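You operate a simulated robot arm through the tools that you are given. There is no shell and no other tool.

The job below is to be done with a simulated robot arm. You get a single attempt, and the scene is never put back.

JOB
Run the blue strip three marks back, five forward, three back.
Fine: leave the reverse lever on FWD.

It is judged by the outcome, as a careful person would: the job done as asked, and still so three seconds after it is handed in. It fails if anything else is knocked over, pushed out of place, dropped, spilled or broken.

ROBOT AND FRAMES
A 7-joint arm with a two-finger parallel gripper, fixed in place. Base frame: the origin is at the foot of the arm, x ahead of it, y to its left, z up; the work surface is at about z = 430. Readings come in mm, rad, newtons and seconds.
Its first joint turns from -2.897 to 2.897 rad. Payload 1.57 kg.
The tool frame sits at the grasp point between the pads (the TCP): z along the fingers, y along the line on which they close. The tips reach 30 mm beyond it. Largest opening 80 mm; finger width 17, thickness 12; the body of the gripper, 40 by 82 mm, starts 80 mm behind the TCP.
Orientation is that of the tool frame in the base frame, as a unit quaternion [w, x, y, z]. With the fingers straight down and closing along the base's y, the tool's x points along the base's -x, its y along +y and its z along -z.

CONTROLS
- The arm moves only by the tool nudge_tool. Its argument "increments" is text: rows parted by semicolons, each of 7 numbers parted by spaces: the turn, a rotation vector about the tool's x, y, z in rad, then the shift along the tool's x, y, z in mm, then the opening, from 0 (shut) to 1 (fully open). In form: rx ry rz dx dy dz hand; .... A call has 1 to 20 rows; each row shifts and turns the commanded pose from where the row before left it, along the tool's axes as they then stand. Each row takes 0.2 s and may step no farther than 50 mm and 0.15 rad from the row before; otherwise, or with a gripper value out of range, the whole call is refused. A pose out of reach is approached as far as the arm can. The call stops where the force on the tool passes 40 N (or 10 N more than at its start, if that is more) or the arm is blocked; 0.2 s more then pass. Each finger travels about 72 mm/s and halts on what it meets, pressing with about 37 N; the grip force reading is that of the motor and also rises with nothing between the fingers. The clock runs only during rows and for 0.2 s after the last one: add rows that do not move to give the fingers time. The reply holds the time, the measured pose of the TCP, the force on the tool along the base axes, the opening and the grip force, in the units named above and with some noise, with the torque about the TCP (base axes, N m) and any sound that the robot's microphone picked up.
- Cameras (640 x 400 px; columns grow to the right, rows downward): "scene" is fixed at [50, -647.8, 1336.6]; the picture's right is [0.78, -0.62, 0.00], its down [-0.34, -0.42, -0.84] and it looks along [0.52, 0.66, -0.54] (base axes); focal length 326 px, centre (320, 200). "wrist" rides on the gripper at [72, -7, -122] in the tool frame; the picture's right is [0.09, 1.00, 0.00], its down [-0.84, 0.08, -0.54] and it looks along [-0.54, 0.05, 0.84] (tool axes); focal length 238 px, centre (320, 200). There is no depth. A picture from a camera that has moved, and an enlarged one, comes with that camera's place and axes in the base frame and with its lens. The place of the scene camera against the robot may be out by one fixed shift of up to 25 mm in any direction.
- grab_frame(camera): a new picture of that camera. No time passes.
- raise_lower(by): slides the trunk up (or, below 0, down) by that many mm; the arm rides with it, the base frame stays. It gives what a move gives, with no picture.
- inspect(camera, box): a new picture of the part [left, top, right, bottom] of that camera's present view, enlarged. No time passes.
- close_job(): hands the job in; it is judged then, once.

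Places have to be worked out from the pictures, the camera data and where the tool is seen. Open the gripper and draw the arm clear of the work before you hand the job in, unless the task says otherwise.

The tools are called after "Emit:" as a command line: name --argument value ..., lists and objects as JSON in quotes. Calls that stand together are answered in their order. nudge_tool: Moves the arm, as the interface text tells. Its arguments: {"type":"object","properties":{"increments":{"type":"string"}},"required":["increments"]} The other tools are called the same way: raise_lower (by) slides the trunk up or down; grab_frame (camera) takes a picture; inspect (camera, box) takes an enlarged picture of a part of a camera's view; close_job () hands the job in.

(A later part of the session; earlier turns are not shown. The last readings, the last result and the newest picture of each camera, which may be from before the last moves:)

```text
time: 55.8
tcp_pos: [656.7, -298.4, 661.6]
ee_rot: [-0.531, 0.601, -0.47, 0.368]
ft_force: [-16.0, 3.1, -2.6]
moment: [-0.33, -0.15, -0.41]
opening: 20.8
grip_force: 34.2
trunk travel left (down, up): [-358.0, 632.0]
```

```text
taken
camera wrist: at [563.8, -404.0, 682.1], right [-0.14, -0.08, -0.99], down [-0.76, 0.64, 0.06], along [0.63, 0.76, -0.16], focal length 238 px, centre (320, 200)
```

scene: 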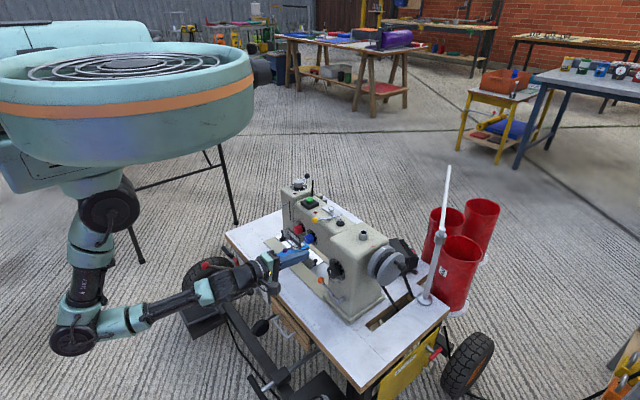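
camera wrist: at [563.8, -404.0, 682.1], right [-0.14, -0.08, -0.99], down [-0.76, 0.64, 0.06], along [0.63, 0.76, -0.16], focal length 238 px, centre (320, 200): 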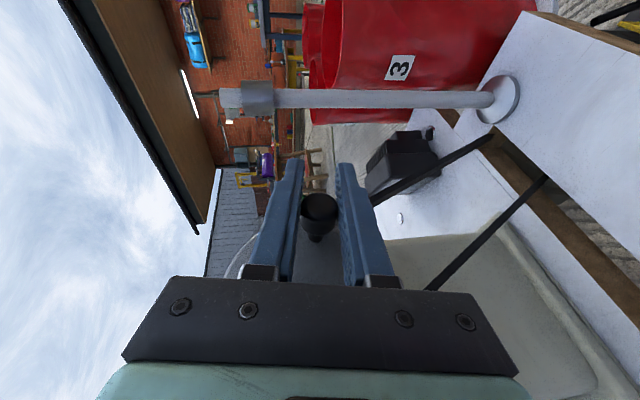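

That moved well. I continue over the top, to 20° past the first full turn.

Emit:
nudge_tool --increments "0 0 0 -1.11 -8.93 -3.57 0; 0 0 0 -1.78 -8.33 -5.74 0; 0 0 0 -2.38 -7.16 -7.69 0; 0 0 0 -2.87 -5.5 -9.28 0; 0 0 0 -3.22 -3.48 -10.42 0; 0 0 0 -3.4 -1.21 -11 0; 0 0 0 -3.41 1.14 -11.01 0; 0 0 0 -3.23 3.41 -10.44 0"

Emit:
grab_frame --camera "wrist"

Emit:
inspect --camera "scene" --box '[340, 220, 440, 300]'

Emit:
inspect --camera "scene" --box '[264, 238, 304, 270]'

```text
time: 57.5
tcp_pos: [592.8, -299.7, 696.2]
ee_rot: [-0.529, 0.603, -0.472, 0.366]
ft_force: [22.3, 0.6, -30.4]
moment: [-0.38, -0.04, -0.2]
opening: 21.2
grip_force: 34.6
trunk travel left (down, up): [-358.0, 632.0]
```

```text
taken
camera wrist: at [500.0, -403.6, 717.9], right [-0.16, -0.08, -0.98], down [-0.76, 0.64, 0.07], along [0.63, 0.76, -0.16], focal length 238 px, centre (320, 200)
```

wrist: 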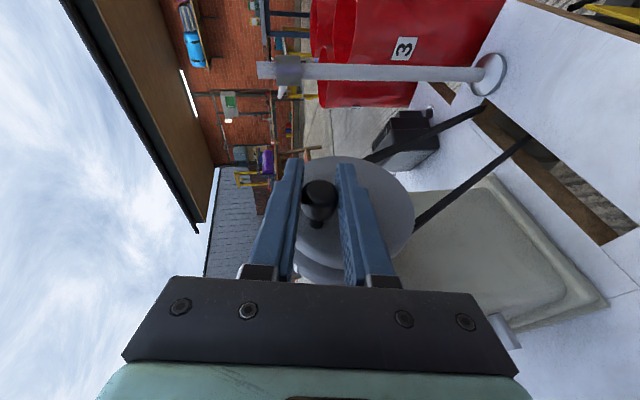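

```text
5.00 times, centred on (390, 260) of scene
camera zoom: at [50.0, -647.8, 1336.6], right [0.78, -0.62, 0.0], down [-0.34, -0.42, -0.84], along [0.52, 0.66, -0.54], focal length 1631 px, centre (-30, -100)
```

zoom: 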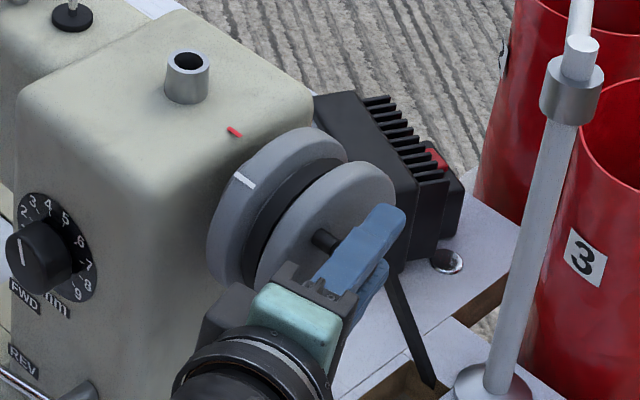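

```text
12.50 times, centred on (284, 254) of scene
camera zoom: at [50.0, -647.8, 1336.6], right [0.78, -0.62, 0.0], down [-0.34, -0.42, -0.84], along [0.52, 0.66, -0.54], focal length 4077 px, centre (770, -475)
```

zoom: 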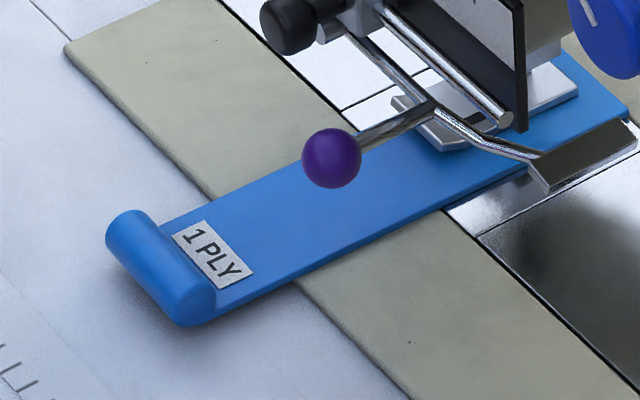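

One full turn passed: the white mark is ~37° beyond the index, slightly ahead of my path (hence 30 N), and the strip has moved back ~4.5 mm. I correct by 6 mm downward and use a smaller rolling allowance for the next section.

Emit:
nudge_tool --increments "0 0 0 0.3 5.91 0.97 0; 0 0 0 -1.71 6.26 -5.54 0; 0 0 0 -1.41 8.31 -4.56 0; 0 0 0 -0.74 8.92 -2.39 0; 0 0 0 0.72 8.93 2.33 0; 0 0 0 1.39 8.33 4.5 0; 0 0 0 1.99 7.16 6.45 0; 0 0 0 2.49 5.5 8.04 0"

Emit:
grab_frame --camera "wrist"

```text
time: 59.4
tcp_pos: [591.8, -298.7, 643.3]
ee_rot: [-0.531, 0.599, -0.47, 0.371]
ft_force: [-4.6, -3.6, 6.9]
moment: [-0.2, -0.17, -0.02]
opening: 21.9
grip_force: 34.4
trunk travel left (down, up): [-358.0, 632.0]
```

```text
taken
camera wrist: at [497.8, -404.1, 664.6], right [-0.14, -0.08, -0.99], down [-0.76, 0.64, 0.06], along [0.63, 0.76, -0.16], focal length 238 px, centre (320, 200)
```

wrist: 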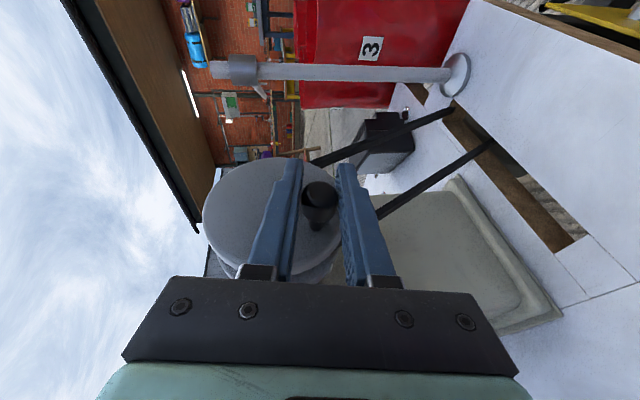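

Low forces and on-circle (crank ≈140°). Continue to 260°.

Emit:
nudge_tool --increments "0 0 0 2.84 3.48 9.18 0; 0 0 0 3.02 1.21 9.76 0; 0 0 0 3.02 -1.14 9.77 0; 0 0 0 2.85 -3.41 9.2 0; 0 0 0 2.5 -5.45 8.08 0; 0 0 0 2.01 -7.12 6.49 0; 0 0 0 1.41 -8.31 4.56 0; 0 0 0 0.74 -8.92 2.4 0"

Emit:
grab_frame --camera "wrist"

```text
time: 61.1
tcp_pos: [659.6, -297.7, 661.9]
ee_rot: [-0.534, 0.601, -0.468, 0.368]
ft_force: [-0.7, 0.8, -10.4]
moment: [-0.1, -0.55, -0.3]
opening: 20.9
grip_force: 34.1
trunk travel left (down, up): [-358.0, 632.0]
```

```text
taken
camera wrist: at [566.5, -403.0, 682.6], right [-0.14, -0.08, -0.99], down [-0.77, 0.64, 0.06], along [0.63, 0.77, -0.15], focal length 238 px, centre (320, 200)
```

wrist: 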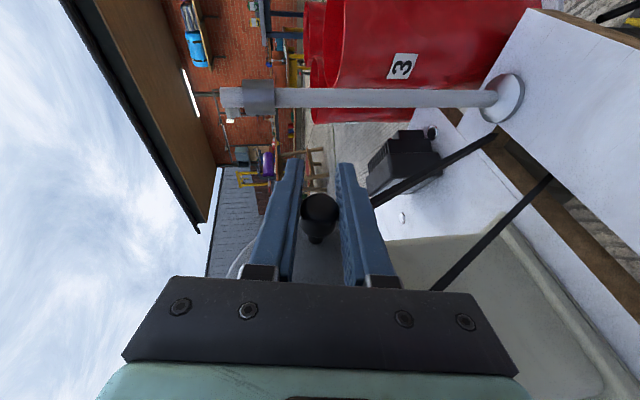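

Working well (crank ≈258°). Continue over the top to 20° (second turn complete).

Emit:
nudge_tool --increments "0 0 0 -0.72 -8.93 -2.33 0; 0 0 0 -1.39 -8.33 -4.5 0; 0 0 0 -1.99 -7.16 -6.45 0; 0 0 0 -2.49 -5.5 -8.04 0; 0 0 0 -2.84 -3.48 -9.18 0; 0 0 0 -3.02 -1.21 -9.76 0; 0 0 0 -3.02 1.14 -9.77 0; 0 0 0 -2.85 3.41 -9.2 0"

Emit:
grab_frame --camera "wrist"

Emit:
inspect --camera "scene" --box '[340, 220, 440, 300]'

Emit:
inspect --camera "scene" --box '[264, 238, 304, 270]'

```text
time: 63.0
tcp_pos: [633.7, -333.9, 679.0]
ee_rot: [-0.532, 0.601, -0.469, 0.369]
ft_force: [-0.5, 0.4, -0.3]
moment: [0.01, 0.01, -0.01]
opening: 0.0
grip_force: 21.0
out of reach, approached as far as the arm can: row 2, 3, 4, 5, 6, 7, 8
trunk travel left (down, up): [-358.0, 632.0]
```

```text
taken
camera wrist: at [541.0, -437.4, 700.8], right [-0.14, -0.08, -0.99], down [-0.77, 0.64, 0.06], along [0.63, 0.76, -0.15], focal length 238 px, centre (320, 200)
```

wrist: 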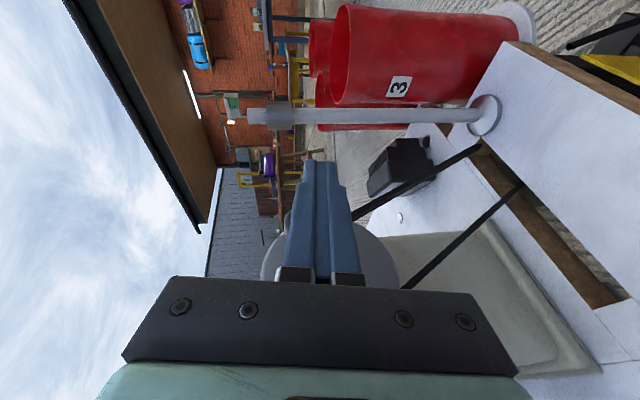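

```text
5.00 times, centred on (390, 260) of scene
camera zoom: at [50.0, -647.8, 1336.6], right [0.78, -0.62, 0.0], down [-0.34, -0.42, -0.84], along [0.52, 0.66, -0.54], focal length 1631 px, centre (-30, -100)
```

zoom: 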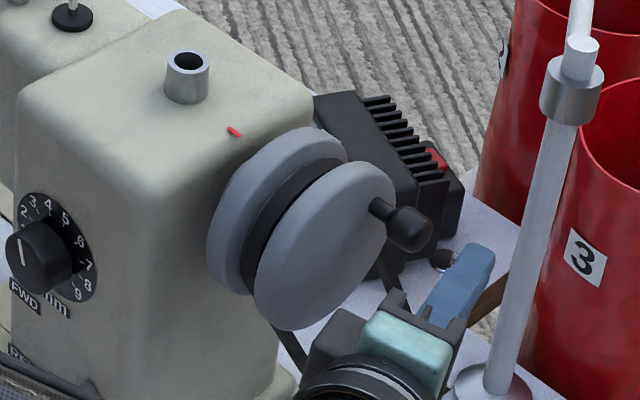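

```text
12.50 times, centred on (284, 254) of scene
camera zoom: at [50.0, -647.8, 1336.6], right [0.78, -0.62, 0.0], down [-0.34, -0.42, -0.84], along [0.52, 0.66, -0.54], focal length 4077 px, centre (770, -475)
```

zoom: 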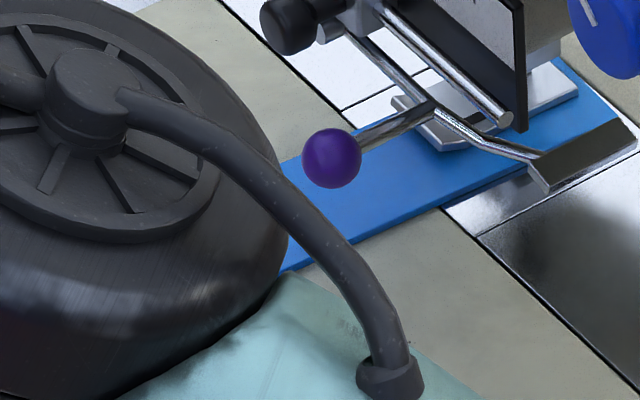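

The arm hit a reach limit near 275° and slid off the knob (no contact force now). I check the whole scene to see the arm's posture.

Emit:
grab_frame --camera "scene"

```text
taken
```

scene: 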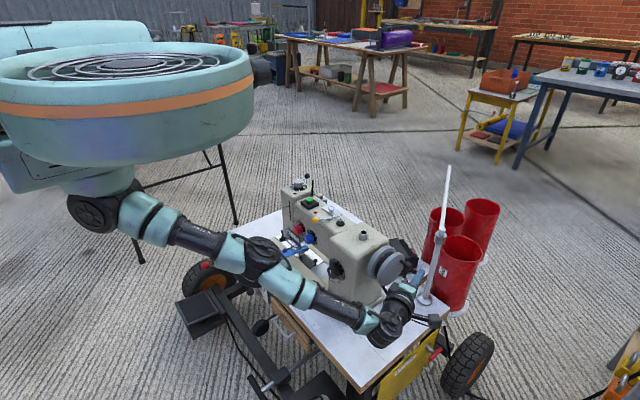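

The arm straightened out near its maximum reach. I back out along the fingers, and then lower the trunk so the wheel is more comfortably in reach.

Emit:
nudge_tool --increments "0 0 0 0 0 -20 0; 0 0 0 0 0 -20 0; 0 0 0 0 0 -20 0; 0 0 0 0 0 -20 0; 0 0 0 0 0 -20 0; 0 0 0 0 0 0 0"

Emit:
grab_frame --camera "scene"

```text
time: 64.3
tcp_pos: [559.8, -387.8, 678.2]
ee_rot: [-0.532, 0.6, -0.469, 0.37]
ft_force: [0.1, 0.2, 0.4]
moment: [0.04, -0.01, 0.0]
opening: 0.0
grip_force: 21.1
out of reach, approached as far as the arm can: row 1, 2, 3, 4, 5
trunk travel left (down, up): [-358.0, 632.0]
```

```text
taken
```

scene: 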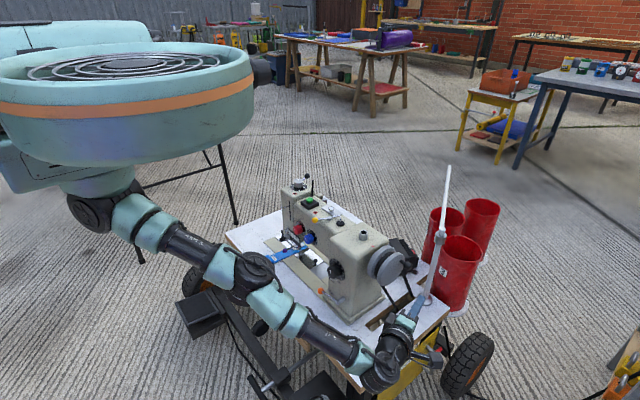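

Still near-straight. I draw it back in -x toward x≈480 to let the elbow bend.

Emit:
nudge_tool --increments "0 0 0 -5.8 3.4 -18.8 0; 0 0 0 -5.8 3.4 -18.8 0; 0 0 0 -5.8 3.4 -18.8 0; 0 0 0 -5.8 3.4 -18.8 0; 0 0 0 0 0 0 0"

Emit:
grab_frame --camera "scene"

```text
time: 65.5
tcp_pos: [493.1, -415.6, 662.1]
ee_rot: [-0.532, 0.602, -0.468, 0.368]
ft_force: [0.2, -0.3, 0.6]
moment: [0.03, 0.01, 0.04]
opening: 0.0
grip_force: 21.6
out of reach, approached as far as the arm can: row 1, 2, 3, 4
trunk travel left (down, up): [-358.0, 632.0]
```

```text
taken
```

scene: 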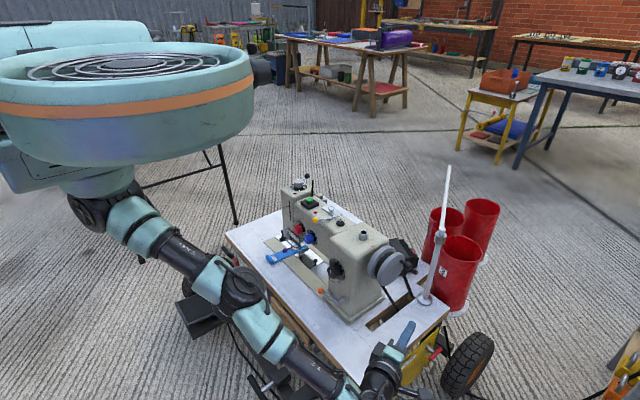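

The arm is locked straight (singular), so I command a direct pull toward the shoulder (-x, +y, +z) to fold the elbow, staying well in front of/outside the machine.

Emit:
nudge_tool --increments "0 0 0 -38.4 -14.6 -22.6 0; 0 0 0 -38.4 -14.6 -22.6 0; 0 0 0 -20 -8 -12 0; 0 0 0 0 0 0 0"

Emit:
grab_frame --camera "scene"

```text
time: 66.5
tcp_pos: [455.1, -430.2, 661.5]
ee_rot: [-0.533, 0.601, -0.468, 0.368]
ft_force: [0.4, -0.1, 0.3]
moment: [-0.03, 0.0, 0.01]
opening: 0.2
grip_force: 21.0
out of reach, approached as far as the arm can: row 1, 2, 3
trunk travel left (down, up): [-358.0, 632.0]
```

```text
taken
```

scene: 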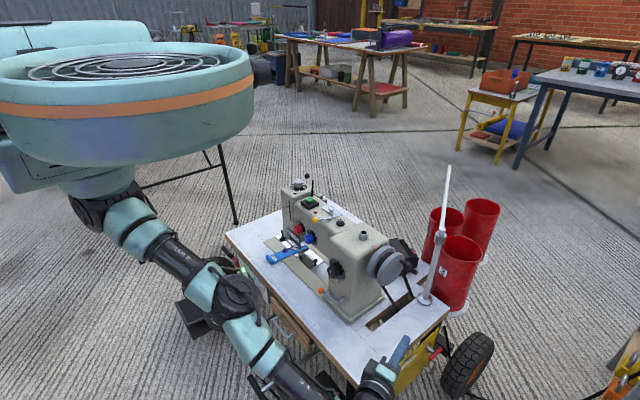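

Still locked. I'll undo the yaw (which brings the wrist inward), then move in +y as worked earlier.

Emit:
nudge_tool --increments "0 0.1 0 0 0 0 0; 0 0.1 0 0 0 0 0; 0 0.1 0 0 0 0 0; 0 0 0 -25 0 0 0; 0 0 0 -25 0 0 0; 0 0 0 0 0 0 0"

Emit:
grab_frame --camera "scene"

```text
time: 68.0
tcp_pos: [485.5, -455.2, 610.9]
ee_rot: [0.457, -0.539, 0.542, -0.455]
ft_force: [-0.7, -0.2, -0.4]
moment: [0.01, -0.05, -0.02]
opening: 0.2
grip_force: 21.7
out of reach, approached as far as the arm can: row 1, 2, 3, 4, 5
trunk travel left (down, up): [-358.0, 632.0]
```

```text
taken
```

scene: 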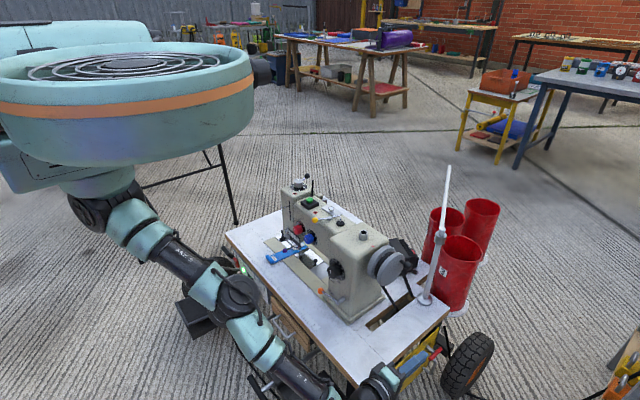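

I'll move to the pose from which I freed the arm earlier: about (557,-485,692) with pitch 1.14, then come in along +y.

Emit:
nudge_tool --increments "-0.13 0 0 10 -20 18 0; -0.13 0 0 10 -20 18 0; 0 0 0 10 -20 18 0; 0 0 0 0 -20 18 0; 0 0 0 0 0 0 0"

Emit:
grab_frame --camera "scene"

```text
time: 69.2
tcp_pos: [554.1, -472.8, 652.0]
ee_rot: [0.383, -0.594, 0.597, -0.38]
ft_force: [-0.3, 0.9, -0.3]
moment: [0.03, -0.06, 0.0]
opening: 0.0
grip_force: 21.4
out of reach, approached as far as the arm can: row 1, 3, 4
trunk travel left (down, up): [-358.0, 632.0]
```

```text
taken
```

scene: 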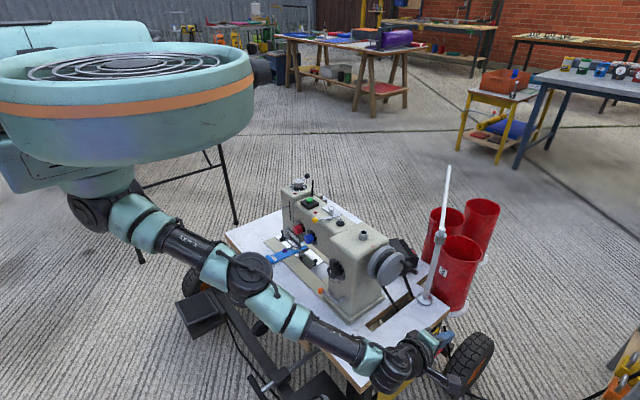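

Closer to the earlier freed pose. Now I try moving in +y with small upward motion.

Emit:
nudge_tool --increments "0 0 0 -20 0 0 0; 0 0 0 -20 0 0 0; 0 0 0 -20 0 0 0; 0 0 0 0 0 0 0"

Emit:
grab_frame --camera "scene"

```text
time: 70.2
tcp_pos: [575.8, -445.4, 635.3]
ee_rot: [0.383, -0.594, 0.597, -0.38]
ft_force: [0.1, -0.2, 0.2]
moment: [0.0, 0.0, 0.01]
opening: 0.2
grip_force: 21.7
out of reach, approached as far as the arm can: row 1, 2, 3
trunk travel left (down, up): [-358.0, 632.0]
```

```text
taken
```

scene: 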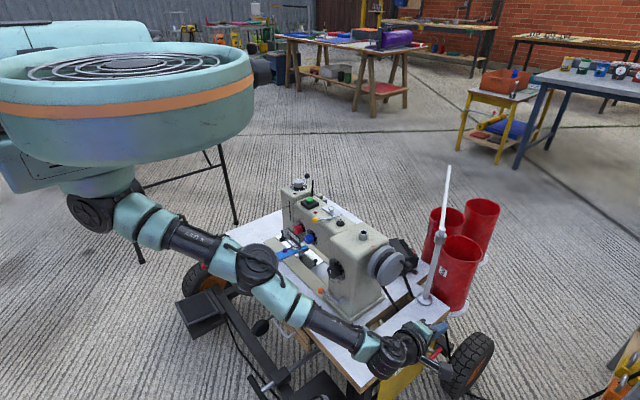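

The wrist sweeps on a sphere; last time it was the pitching that bent the elbow, so I pitch further forward here.

Emit:
nudge_tool --increments "0.13 0 0 0 0 0 0; 0.13 0 0 0 0 0 0; 0.13 0 0 0 0 0 0; 0.13 0 0 0 0 0 0; 0.13 0 0 0 0 0 0; 0 0 0 0 0 0 0"

Emit:
grab_frame --camera "scene"

```text
time: 71.5
tcp_pos: [558.6, -405.4, 686.9]
ee_rot: [0.552, -0.44, 0.444, -0.552]
ft_force: [-0.3, -1.1, -0.3]
moment: [0.01, 0.03, -0.03]
opening: 0.0
grip_force: 21.3
out of reach, approached as far as the arm can: row 1, 2, 3, 4, 5
trunk travel left (down, up): [-358.0, 632.0]
```

```text
taken
```

scene: 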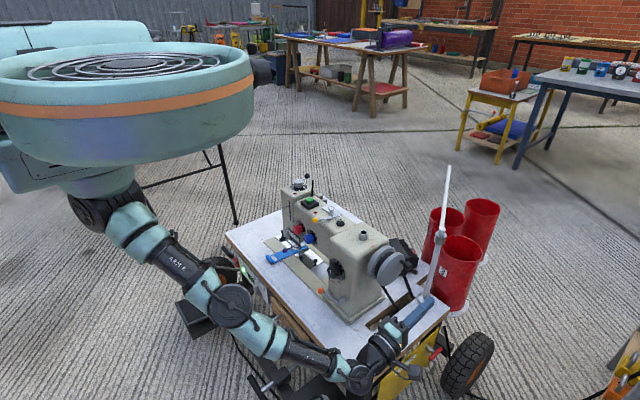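

The elbow is folding now. I try pulling back in x.

Emit:
nudge_tool --increments "0 0 0 0 -6.5 -29.3 0; 0 0 0 -20 -6.5 -29.3 0; 0 0 0 -20 0 0 0; 0 0 0 0 0 0 0"

Emit:
grab_frame --camera "scene"

```text
time: 72.5
tcp_pos: [499.2, -363.6, 688.1]
ee_rot: [0.552, -0.441, 0.445, -0.551]
ft_force: [-0.4, -0.3, 0.4]
moment: [-0.03, -0.01, 0.04]
opening: 0.0
grip_force: 21.2
trunk travel left (down, up): [-358.0, 632.0]
```

```text
taken
```

scene: 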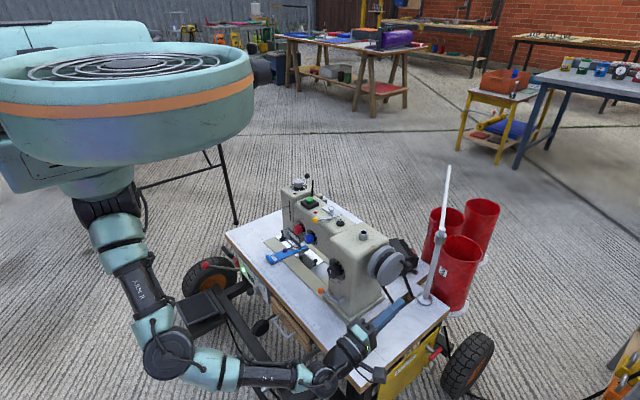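

Free again without flags. I lower the trunk 150 mm so the wheel sits nearer shoulder height for more reach margin.

Emit:
raise_lower --by -150

Emit:
nudge_tool --increments "0 0 0 0 -30 0 0; 0 0 0 0 -30 0 0; 0 0 0 0 -30 0 0; 0 0 0 0 -30 0 0; 0 0 0 0 -25 0 1; 0 0 0 0 0 0 1; 0 0 0 0 0 0 1"

Emit:
grab_frame --camera "scene"

Emit:
grab_frame --camera "wrist"

```text
time: 74.3
tcp_pos: [500.2, -364.7, 538.6]
ee_rot: [0.552, -0.44, 0.445, -0.551]
ft_force: [-0.3, -1.2, 0.0]
moment: [-0.02, 0.01, 0.0]
opening: 0.1
grip_force: 21.5
trunk travel left (down, up): [-208.0, 782.0]
```

```text
time: 75.9
tcp_pos: [469.1, -364.8, 681.8]
ee_rot: [0.552, -0.44, 0.445, -0.551]
ft_force: [0.5, -0.2, -0.1]
moment: [0.02, -0.02, 0.01]
opening: 80.1
grip_force: 0.1
trunk travel left (down, up): [-208.0, 782.0]
```

```text
taken
```

scene: 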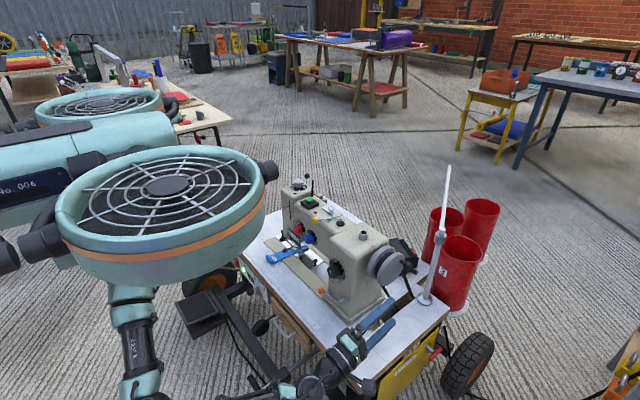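

```text
taken
camera wrist: at [348.3, -437.0, 660.1], right [0.22, -0.09, -0.97], down [-0.51, 0.84, -0.19], along [0.83, 0.54, 0.14], focal length 238 px, centre (320, 200)
```

wrist: 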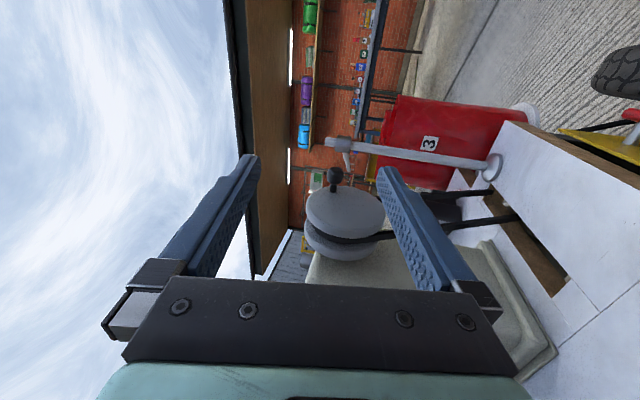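

Now I zoom to see where the crank knob stands.

Emit:
inspect --camera "wrist" --box '[280, 140, 420, 280]'

Emit:
inspect --camera "scene" --box '[340, 220, 440, 300]'

Emit:
inspect --camera "scene" --box '[264, 238, 304, 270]'

```text
2.86 times, centred on (350, 210) of wrist
camera zoom: at [348.3, -437.0, 660.1], right [0.22, -0.09, -0.97], down [-0.51, 0.84, -0.19], along [0.83, 0.54, 0.14], focal length 681 px, centre (234, 171)
```

zoom: 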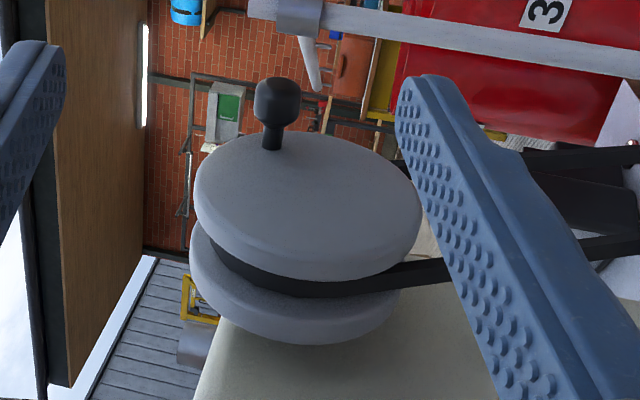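

```text
5.00 times, centred on (390, 260) of scene
camera zoom: at [50.0, -647.8, 1336.6], right [0.78, -0.62, 0.0], down [-0.34, -0.42, -0.84], along [0.52, 0.66, -0.54], focal length 1631 px, centre (-30, -100)
```

zoom: 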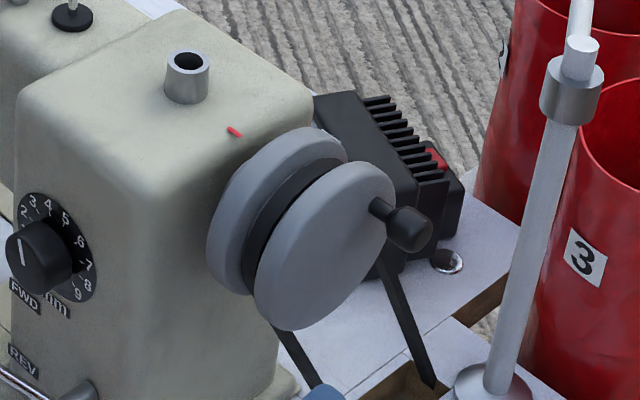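

```text
12.50 times, centred on (284, 254) of scene
camera zoom: at [50.0, -647.8, 1336.6], right [0.78, -0.62, 0.0], down [-0.34, -0.42, -0.84], along [0.52, 0.66, -0.54], focal length 4077 px, centre (770, -475)
```

zoom: 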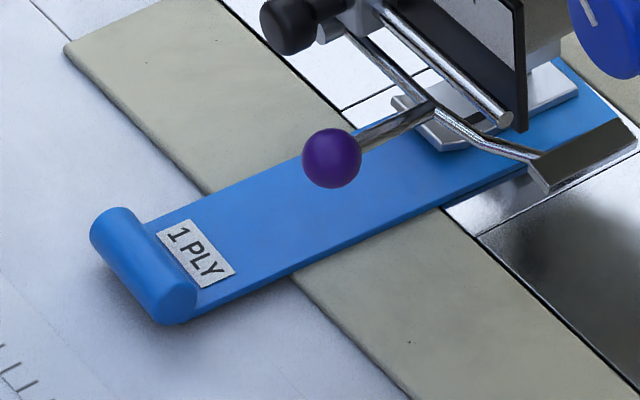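

The strip has moved back about 6–7 mm in x, but its tab also seems to have drifted a little sideways. I compare the foot area with the same zoom as at the start.

Emit:
inspect --camera "scene" --box '[296, 236, 320, 252]'

Emit:
inspect --camera "scene" --box '[275, 225, 325, 270]'

Emit:
inspect --camera "scene" --box '[264, 244, 304, 270]'

```text
16.00 times, centred on (308, 244) of scene
camera zoom: at [50.0, -647.8, 1336.6], right [0.78, -0.62, 0.0], down [-0.34, -0.42, -0.84], along [0.52, 0.66, -0.54], focal length 5218 px, centre (512, -504)
```

zoom: 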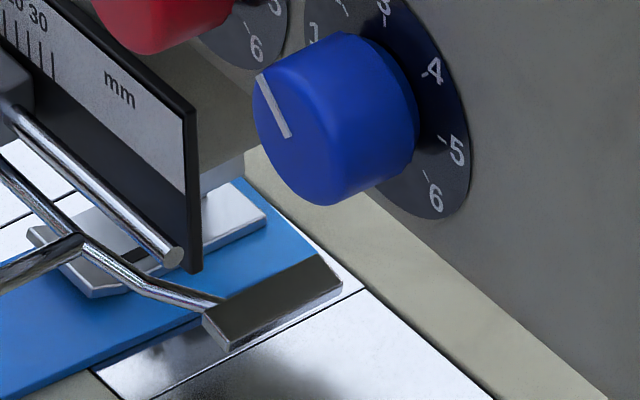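

```text
8.89 times, centred on (300, 248) of scene
camera zoom: at [50.0, -647.8, 1336.6], right [0.78, -0.62, 0.0], down [-0.34, -0.42, -0.84], along [0.52, 0.66, -0.54], focal length 2899 px, centre (498, -222)
```

zoom: 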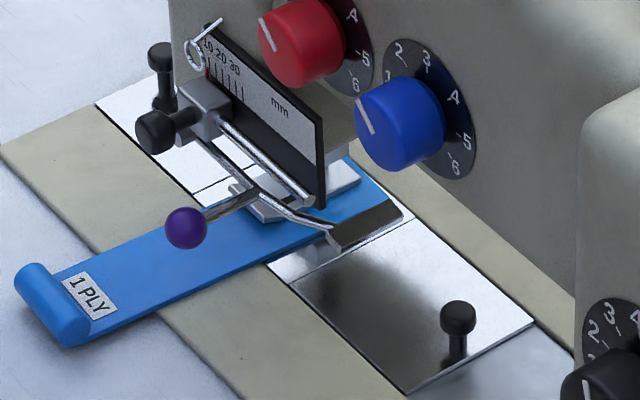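

```text
15.38 times, centred on (284, 257) of scene
camera zoom: at [50.0, -647.8, 1336.6], right [0.78, -0.62, 0.0], down [-0.34, -0.42, -0.84], along [0.52, 0.66, -0.54], focal length 5018 px, centre (874, -677)
```

zoom: 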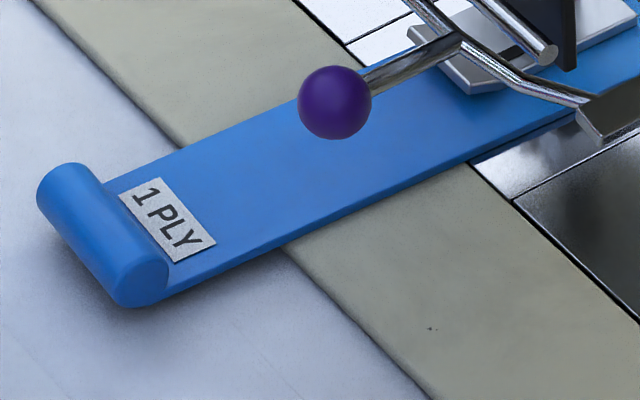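

The strip has fed back ≈7 mm (1.86 turns, crank now ≈311°), with a slight skew of the tab as it is pushed – consistent with 4 mm per turn. I set a horizontal tool (pitch 1.57) with -0.3 rad yaw and line up behind the knob at ≈(636,-294,691).

Emit:
nudge_tool --increments "-0.11 0 0 0 0 0 1; -0.11 0 0 0 0 0 1; 0 -0.1 0 0 0 0 1; 0 -0.1 0 0 0 0 1; 0 -0.1 0 0 0 0 1; 0 0 0 0 0 0 1"

Emit:
grab_frame --camera "wrist"

```text
time: 77.3
tcp_pos: [468.1, -364.8, 680.3]
ee_rot: [0.57, -0.568, 0.422, -0.419]
ft_force: [0.4, 0.6, -0.8]
moment: [-0.02, -0.02, -0.01]
opening: 80.1
grip_force: 0.1
trunk travel left (down, up): [-208.0, 782.0]
```

```text
taken
camera wrist: at [373.6, -470.4, 685.6], right [0.03, -0.08, -1.0], down [-0.76, 0.64, -0.07], along [0.64, 0.76, -0.05], focal length 238 px, centre (320, 200)
```

wrist: 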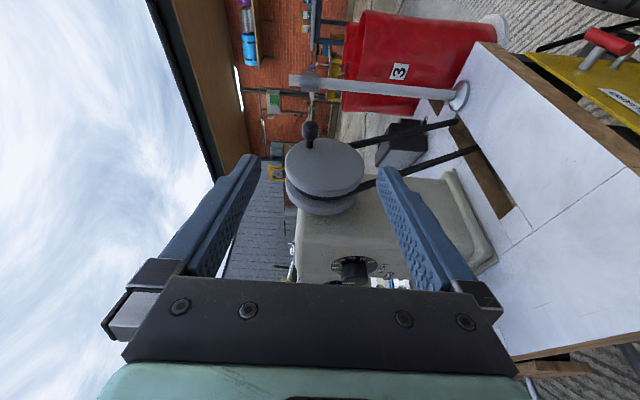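

Emit:
inspect --camera "wrist" --box '[260, 100, 400, 230]'

```text
3.08 times, centred on (330, 165) of wrist
camera zoom: at [373.6, -470.4, 685.6], right [0.03, -0.08, -1.0], down [-0.76, 0.64, -0.07], along [0.64, 0.76, -0.05], focal length 733 px, centre (289, 308)
```

zoom: 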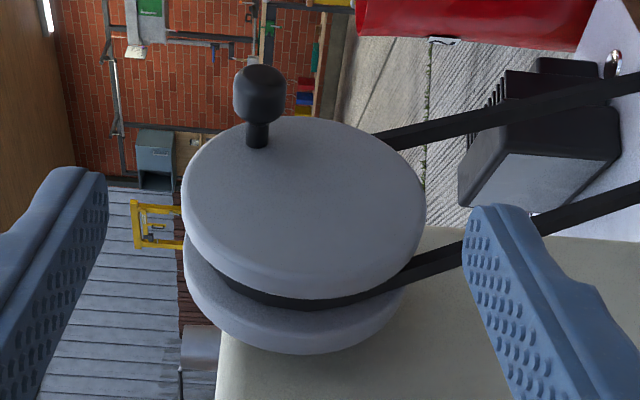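

Knob at ≈(637,-293,690), crank ≈310°. I move to the pre-grasp point then on to the knob.

Emit:
nudge_tool --increments "0 0 0 -3 -2.4 28.5 1; 0 0 0 -3 -2.4 28.5 1; 0 0 0 -3 -2.4 28.5 1; 0 0 0 -2.9 -2.5 28.6 1; 0 0 0 0 0 0 1"

Emit:
inspect --camera "wrist" --box '[220, 60, 420, 260]'

```text
time: 78.5
tcp_pos: [574.3, -320.5, 690.5]
ee_rot: [0.569, -0.567, 0.422, -0.42]
ft_force: [0.1, 0.2, 0.0]
moment: [0.0, 0.01, 0.0]
opening: 79.8
grip_force: 0.1
trunk travel left (down, up): [-208.0, 782.0]
```

```text
2.00 times, centred on (320, 160) of wrist
camera zoom: at [478.9, -426.1, 695.1], right [0.03, -0.08, -1.0], down [-0.76, 0.64, -0.07], along [0.65, 0.76, -0.05], focal length 477 px, centre (320, 280)
```

zoom: 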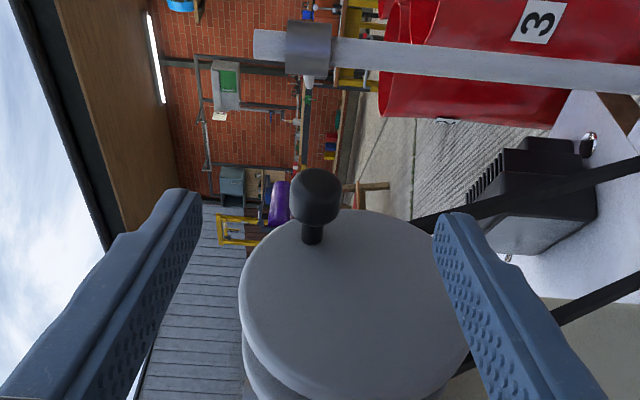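

The knob lines up well with the fingers (K≈(639,-293,689.5)). I advance 70 mm and close.

Emit:
nudge_tool --increments "0 0 0 0 0 23.5 1; 0 0 0 0 0 23.5 1; 0 0 0 0 0.5 23 1; 0 0 0 0 0 0 0.45; 0 0 0 0 0 0 0.2; 0 0 0 0 0 0 0; 0 0 0 0 0 0 0"

Emit:
grab_frame --camera "wrist"

Emit:
grab_frame --camera "scene"

```text
time: 80.1
tcp_pos: [641.9, -300.5, 690.8]
ee_rot: [0.57, -0.566, 0.422, -0.419]
ft_force: [8.9, -1.9, 5.9]
moment: [-0.13, -0.02, 0.24]
opening: 20.8
grip_force: 34.7
trunk travel left (down, up): [-208.0, 782.0]
```

```text
taken
camera wrist: at [546.8, -404.6, 695.8], right [0.03, -0.08, -1.0], down [-0.76, 0.64, -0.07], along [0.65, 0.76, -0.05], focal length 238 px, centre (320, 200)
```

wrist: 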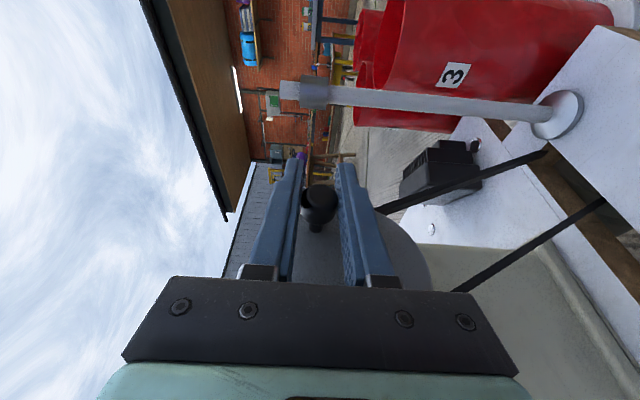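

```text
taken
```

scene: 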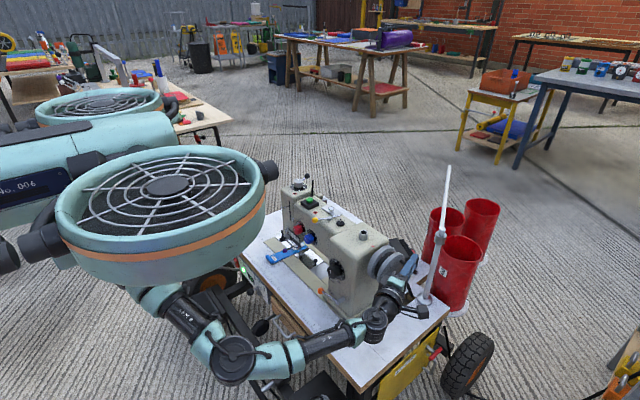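

Gripped with the crank at ≈310°, arm comfortably bent. I drive over the top to ≈40° (completing turn two).

Emit:
nudge_tool --increments "0 0 0 -2.35 -6.08 -7.58 0; 0 0 0 -2.75 -4.16 -8.87 0; 0 0 0 -2.98 -1.95 -9.64 0; 0 0 0 -3.04 0.39 -9.84 0; 0 0 0 -2.92 2.71 -9.44 0; 0 0 0 -2.63 4.84 -8.5 0"

Emit:
inspect --camera "scene" --box '[340, 220, 440, 300]'

Emit:
grab_frame --camera "wrist"

```text
time: 81.5
tcp_pos: [584.2, -299.6, 697.7]
ee_rot: [0.571, -0.566, 0.42, -0.421]
ft_force: [0.2, 0.8, 21.2]
moment: [-0.18, -0.5, -0.03]
opening: 21.6
grip_force: 34.9
trunk travel left (down, up): [-208.0, 782.0]
```

```text
5.00 times, centred on (390, 260) of scene
camera zoom: at [50.0, -647.8, 1336.6], right [0.78, -0.62, 0.0], down [-0.34, -0.42, -0.84], along [0.52, 0.66, -0.54], focal length 1631 px, centre (-30, -100)
```

zoom: 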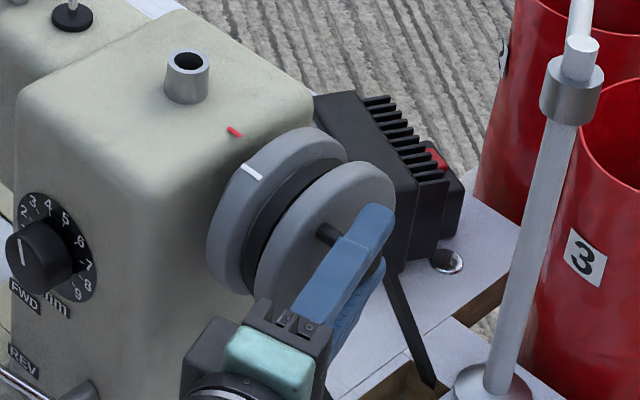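

```text
taken
camera wrist: at [488.7, -404.4, 702.7], right [0.03, -0.08, -1.0], down [-0.76, 0.64, -0.08], along [0.65, 0.76, -0.04], focal length 238 px, centre (320, 200)
```

wrist: 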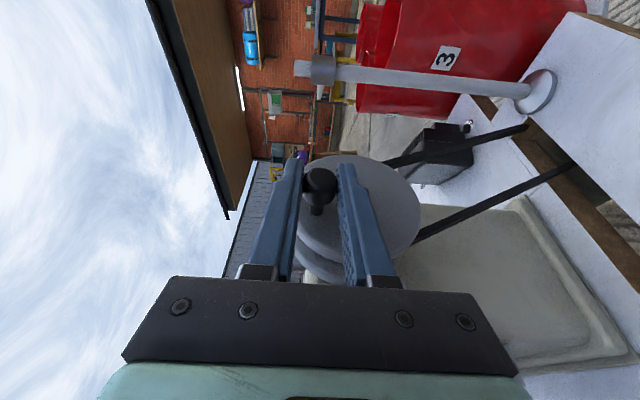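

Second turn complete (mark ≈32° past index). Continue down and around to 190° of turn three.

Emit:
nudge_tool --increments "0 0 0 -2.18 6.64 -7.05 0; 0 0 0 -1.61 7.99 -5.21 0; 0 0 0 -0.96 8.79 -3.1 0; 0 0 0 0.5 9 1.61 0; 0 0 0 1.18 8.59 3.83 0; 0 0 0 1.81 7.6 5.86 0; 0 0 0 2.35 6.08 7.58 0; 0 0 0 2.75 4.16 8.87 0; 0 0 0 2.98 1.95 9.64 0; 0 0 0 3.04 -0.39 9.84 0"

Emit:
grab_frame --camera "wrist"

Emit:
grab_frame --camera "scene"

```text
time: 83.7
tcp_pos: [618.3, -299.6, 635.7]
ee_rot: [0.57, -0.567, 0.421, -0.421]
ft_force: [-8.9, -2.1, 15.0]
moment: [-0.38, -0.09, 0.1]
opening: 21.3
grip_force: 34.8
trunk travel left (down, up): [-208.0, 782.0]
```

```text
taken
camera wrist: at [522.5, -404.6, 640.8], right [0.03, -0.08, -1.0], down [-0.76, 0.64, -0.08], along [0.65, 0.76, -0.05], focal length 238 px, centre (320, 200)
```

wrist: 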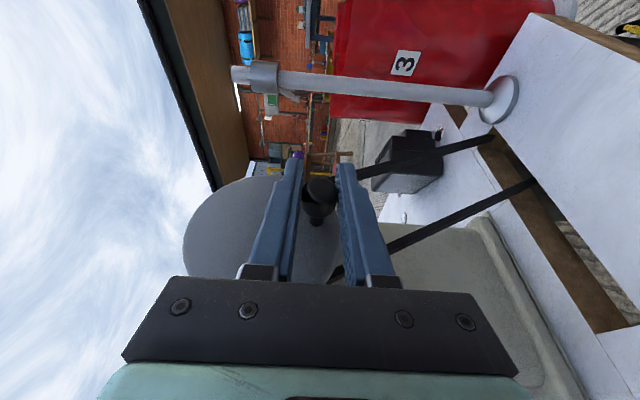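

```text
taken
```

scene: 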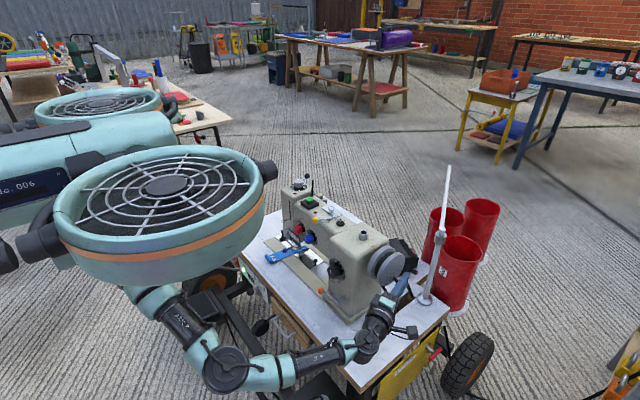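

On track (≈188°). Continue to ≈340° and then check alignment of the mark for the end of turn three.

Emit:
nudge_tool --increments "0 0 0 2.92 -2.71 9.44 0; 0 0 0 2.63 -4.84 8.5 0; 0 0 0 2.18 -6.64 7.05 0; 0 0 0 1.61 -7.99 5.21 0; 0 0 0 0.96 -8.79 3.1 0; 0 0 0 -0.5 -9 -1.61 0; 0 0 0 -1.18 -8.59 -3.83 0; 0 0 0 -1.81 -7.6 -5.86 0; 0 0 0 -2.35 -6.08 -7.58 0; 0 0 0 -2.75 -4.16 -8.87 0"

Emit:
inspect --camera "scene" --box '[340, 220, 440, 300]'

Emit:
grab_frame --camera "wrist"

```text
time: 85.9
tcp_pos: [624.1, -298.8, 700.0]
ee_rot: [0.57, -0.568, 0.421, -0.419]
ft_force: [4.1, 0.1, -0.5]
moment: [-0.19, -0.04, 0.46]
opening: 21.6
grip_force: 34.2
trunk travel left (down, up): [-208.0, 782.0]
```

```text
5.00 times, centred on (390, 260) of scene
camera zoom: at [50.0, -647.8, 1336.6], right [0.78, -0.62, 0.0], down [-0.34, -0.42, -0.84], along [0.52, 0.66, -0.54], focal length 1631 px, centre (-30, -100)
```

zoom: 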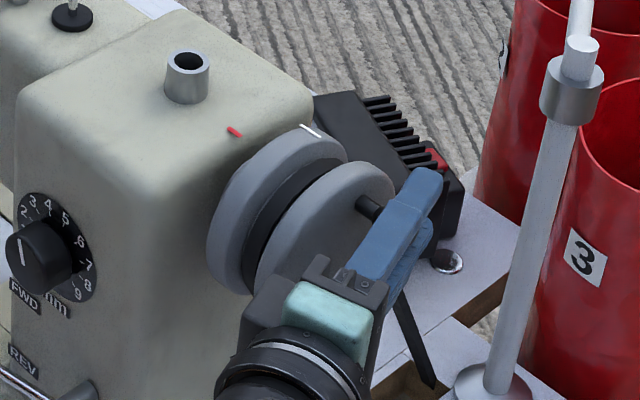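

```text
taken
camera wrist: at [528.9, -404.2, 705.7], right [0.03, -0.08, -1.0], down [-0.76, 0.64, -0.07], along [0.64, 0.76, -0.05], focal length 238 px, centre (320, 200)
```

wrist: 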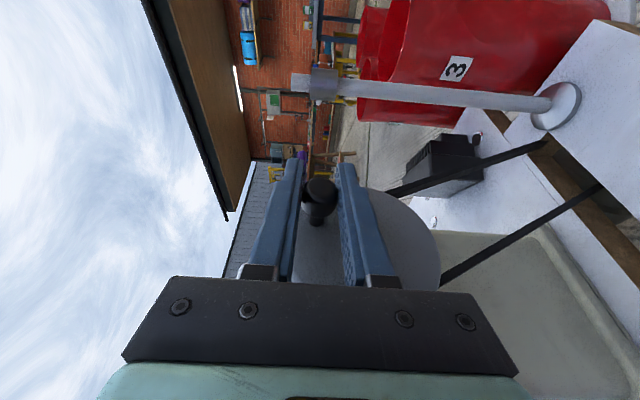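

The white mark is ≈22° short of the index. I advance ~20° and check the alignment.

Emit:
nudge_tool --increments "0 0 0 -2.98 -1.95 -9.64 0; 0 0 0 -1.2 0.1 -3.9 0; 0 0 0 0 0 0 0"

Emit:
inspect --camera "scene" --box '[340, 220, 440, 300]'

Emit:
inspect --camera "scene" --box '[380, 238, 410, 258]'

```text
time: 86.7
tcp_pos: [610.4, -297.9, 702.4]
ee_rot: [0.57, -0.567, 0.42, -0.42]
ft_force: [9.8, 0.0, 8.0]
moment: [-0.29, -0.25, -0.01]
opening: 21.5
grip_force: 34.7
trunk travel left (down, up): [-208.0, 782.0]
```

```text
5.00 times, centred on (390, 260) of scene
camera zoom: at [50.0, -647.8, 1336.6], right [0.78, -0.62, 0.0], down [-0.34, -0.42, -0.84], along [0.52, 0.66, -0.54], focal length 1631 px, centre (-30, -100)
```

zoom: 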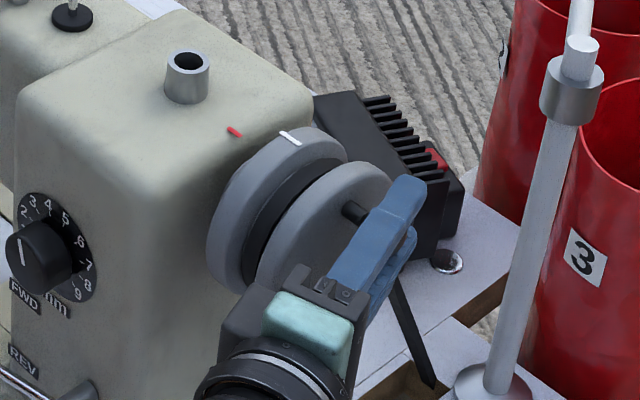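

```text
16.00 times, centred on (395, 248) of scene
camera zoom: at [50.0, -647.8, 1336.6], right [0.78, -0.62, 0.0], down [-0.34, -0.42, -0.84], along [0.52, 0.66, -0.54], focal length 5218 px, centre (-880, -568)
```

zoom: 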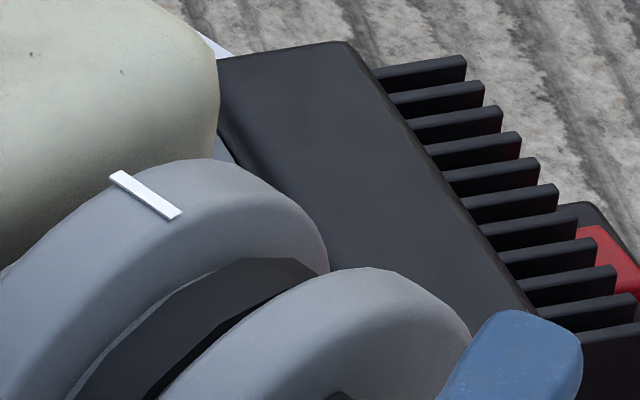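

The mark is about 3° short of its original position; a small final nudge.

Emit:
nudge_tool --increments "0 0 0 -0.65 0 -2.1 0; 0 0 0 0 0 0 0"

Emit:
inspect --camera "scene" --box '[380, 238, 410, 258]'

Emit:
inspect --camera "scene" --box '[264, 238, 304, 270]'

```text
time: 87.3
tcp_pos: [608.5, -298.4, 702.7]
ee_rot: [0.57, -0.567, 0.422, -0.419]
ft_force: [8.8, 0.5, 12.5]
moment: [-0.25, -0.23, 0.01]
opening: 21.9
grip_force: 34.5
trunk travel left (down, up): [-208.0, 782.0]
```

```text
16.00 times, centred on (395, 248) of scene
camera zoom: at [50.0, -647.8, 1336.6], right [0.78, -0.62, 0.0], down [-0.34, -0.42, -0.84], along [0.52, 0.66, -0.54], focal length 5218 px, centre (-880, -568)
```

zoom: 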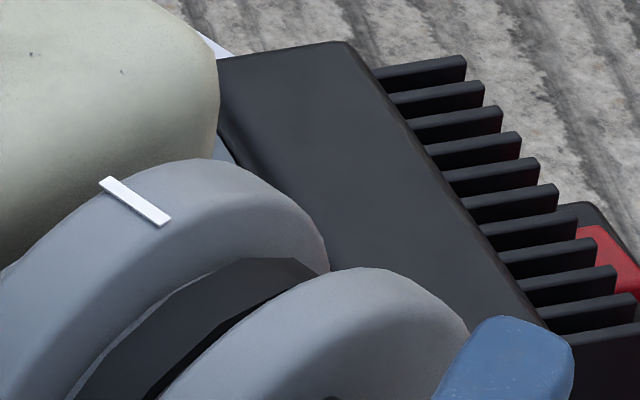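

```text
12.50 times, centred on (284, 254) of scene
camera zoom: at [50.0, -647.8, 1336.6], right [0.78, -0.62, 0.0], down [-0.34, -0.42, -0.84], along [0.52, 0.66, -0.54], focal length 4077 px, centre (770, -475)
```

zoom: 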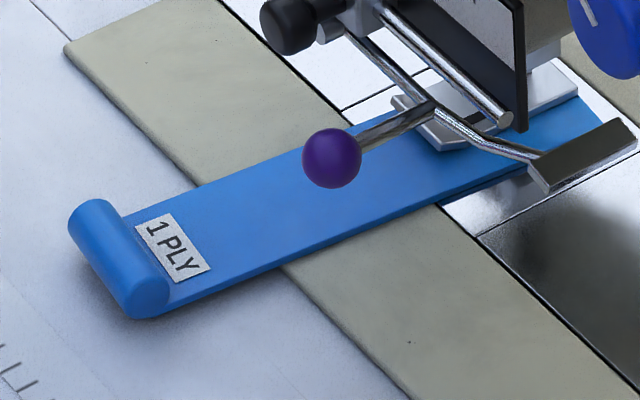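

The mark is back exactly at its starting alignment: three reverse stitches done. I release, back out and return in front of the reverse lever, keeping this orientation.

Emit:
nudge_tool --increments "0 0 0 0 0 0 0.5; 0 0 0 0 0 0 0.9; 0 0 0 0 0 -23 1; 0 0 0 0 0 -23 1; 0 0 0 0 0 -24 1; 0 0 0 -8.9 0 -28.65 1; 0 0 0 -8.9 0 -28.65 1; 0 0 0 -8.9 0 -28.65 1; 0 0 0 -8.9 0 -28.65 0.33; 0 0 0 -39.2 0 12.1 0.33; 0 0 0 -39.2 0 12.1 0.33; 0 0 0 -39.2 0 12.1 0.33; 0 0 0 -39.2 0 12.1 0.33; 0 0 0 -39.2 0 12.1 0.33; 0 0 0 0 0 0 0.33"

Emit:
grab_frame --camera "wrist"

Emit:
grab_frame --camera "scene"

Emit:
inspect --camera "scene" --box '[380, 238, 410, 258]'

```text
time: 90.5
tcp_pos: [422.8, -113.7, 703.0]
ee_rot: [0.57, -0.567, 0.422, -0.419]
ft_force: [0.3, -0.5, 0.4]
moment: [-0.03, 0.01, -0.04]
opening: 26.3
grip_force: 0.1
trunk travel left (down, up): [-208.0, 782.0]
```

```text
taken
camera wrist: at [327.0, -219.0, 707.8], right [0.03, -0.08, -1.0], down [-0.76, 0.64, -0.07], along [0.65, 0.76, -0.05], focal length 238 px, centre (320, 200)
```

wrist: 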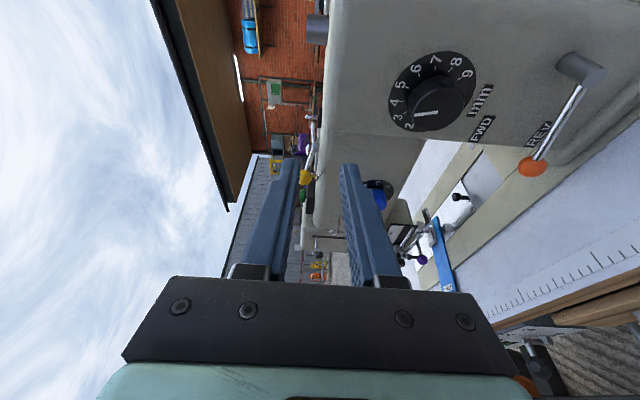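

```text
taken
```

scene: 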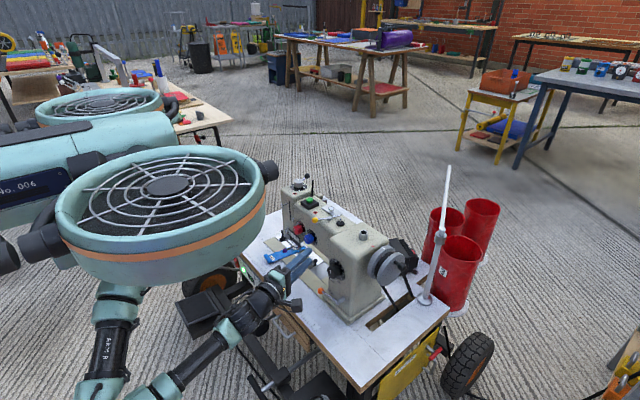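

```text
16.00 times, centred on (395, 248) of scene
camera zoom: at [50.0, -647.8, 1336.6], right [0.78, -0.62, 0.0], down [-0.34, -0.42, -0.84], along [0.52, 0.66, -0.54], focal length 5218 px, centre (-880, -568)
```

zoom: 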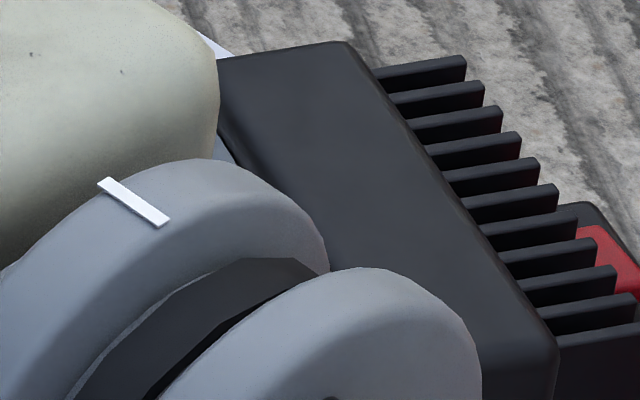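

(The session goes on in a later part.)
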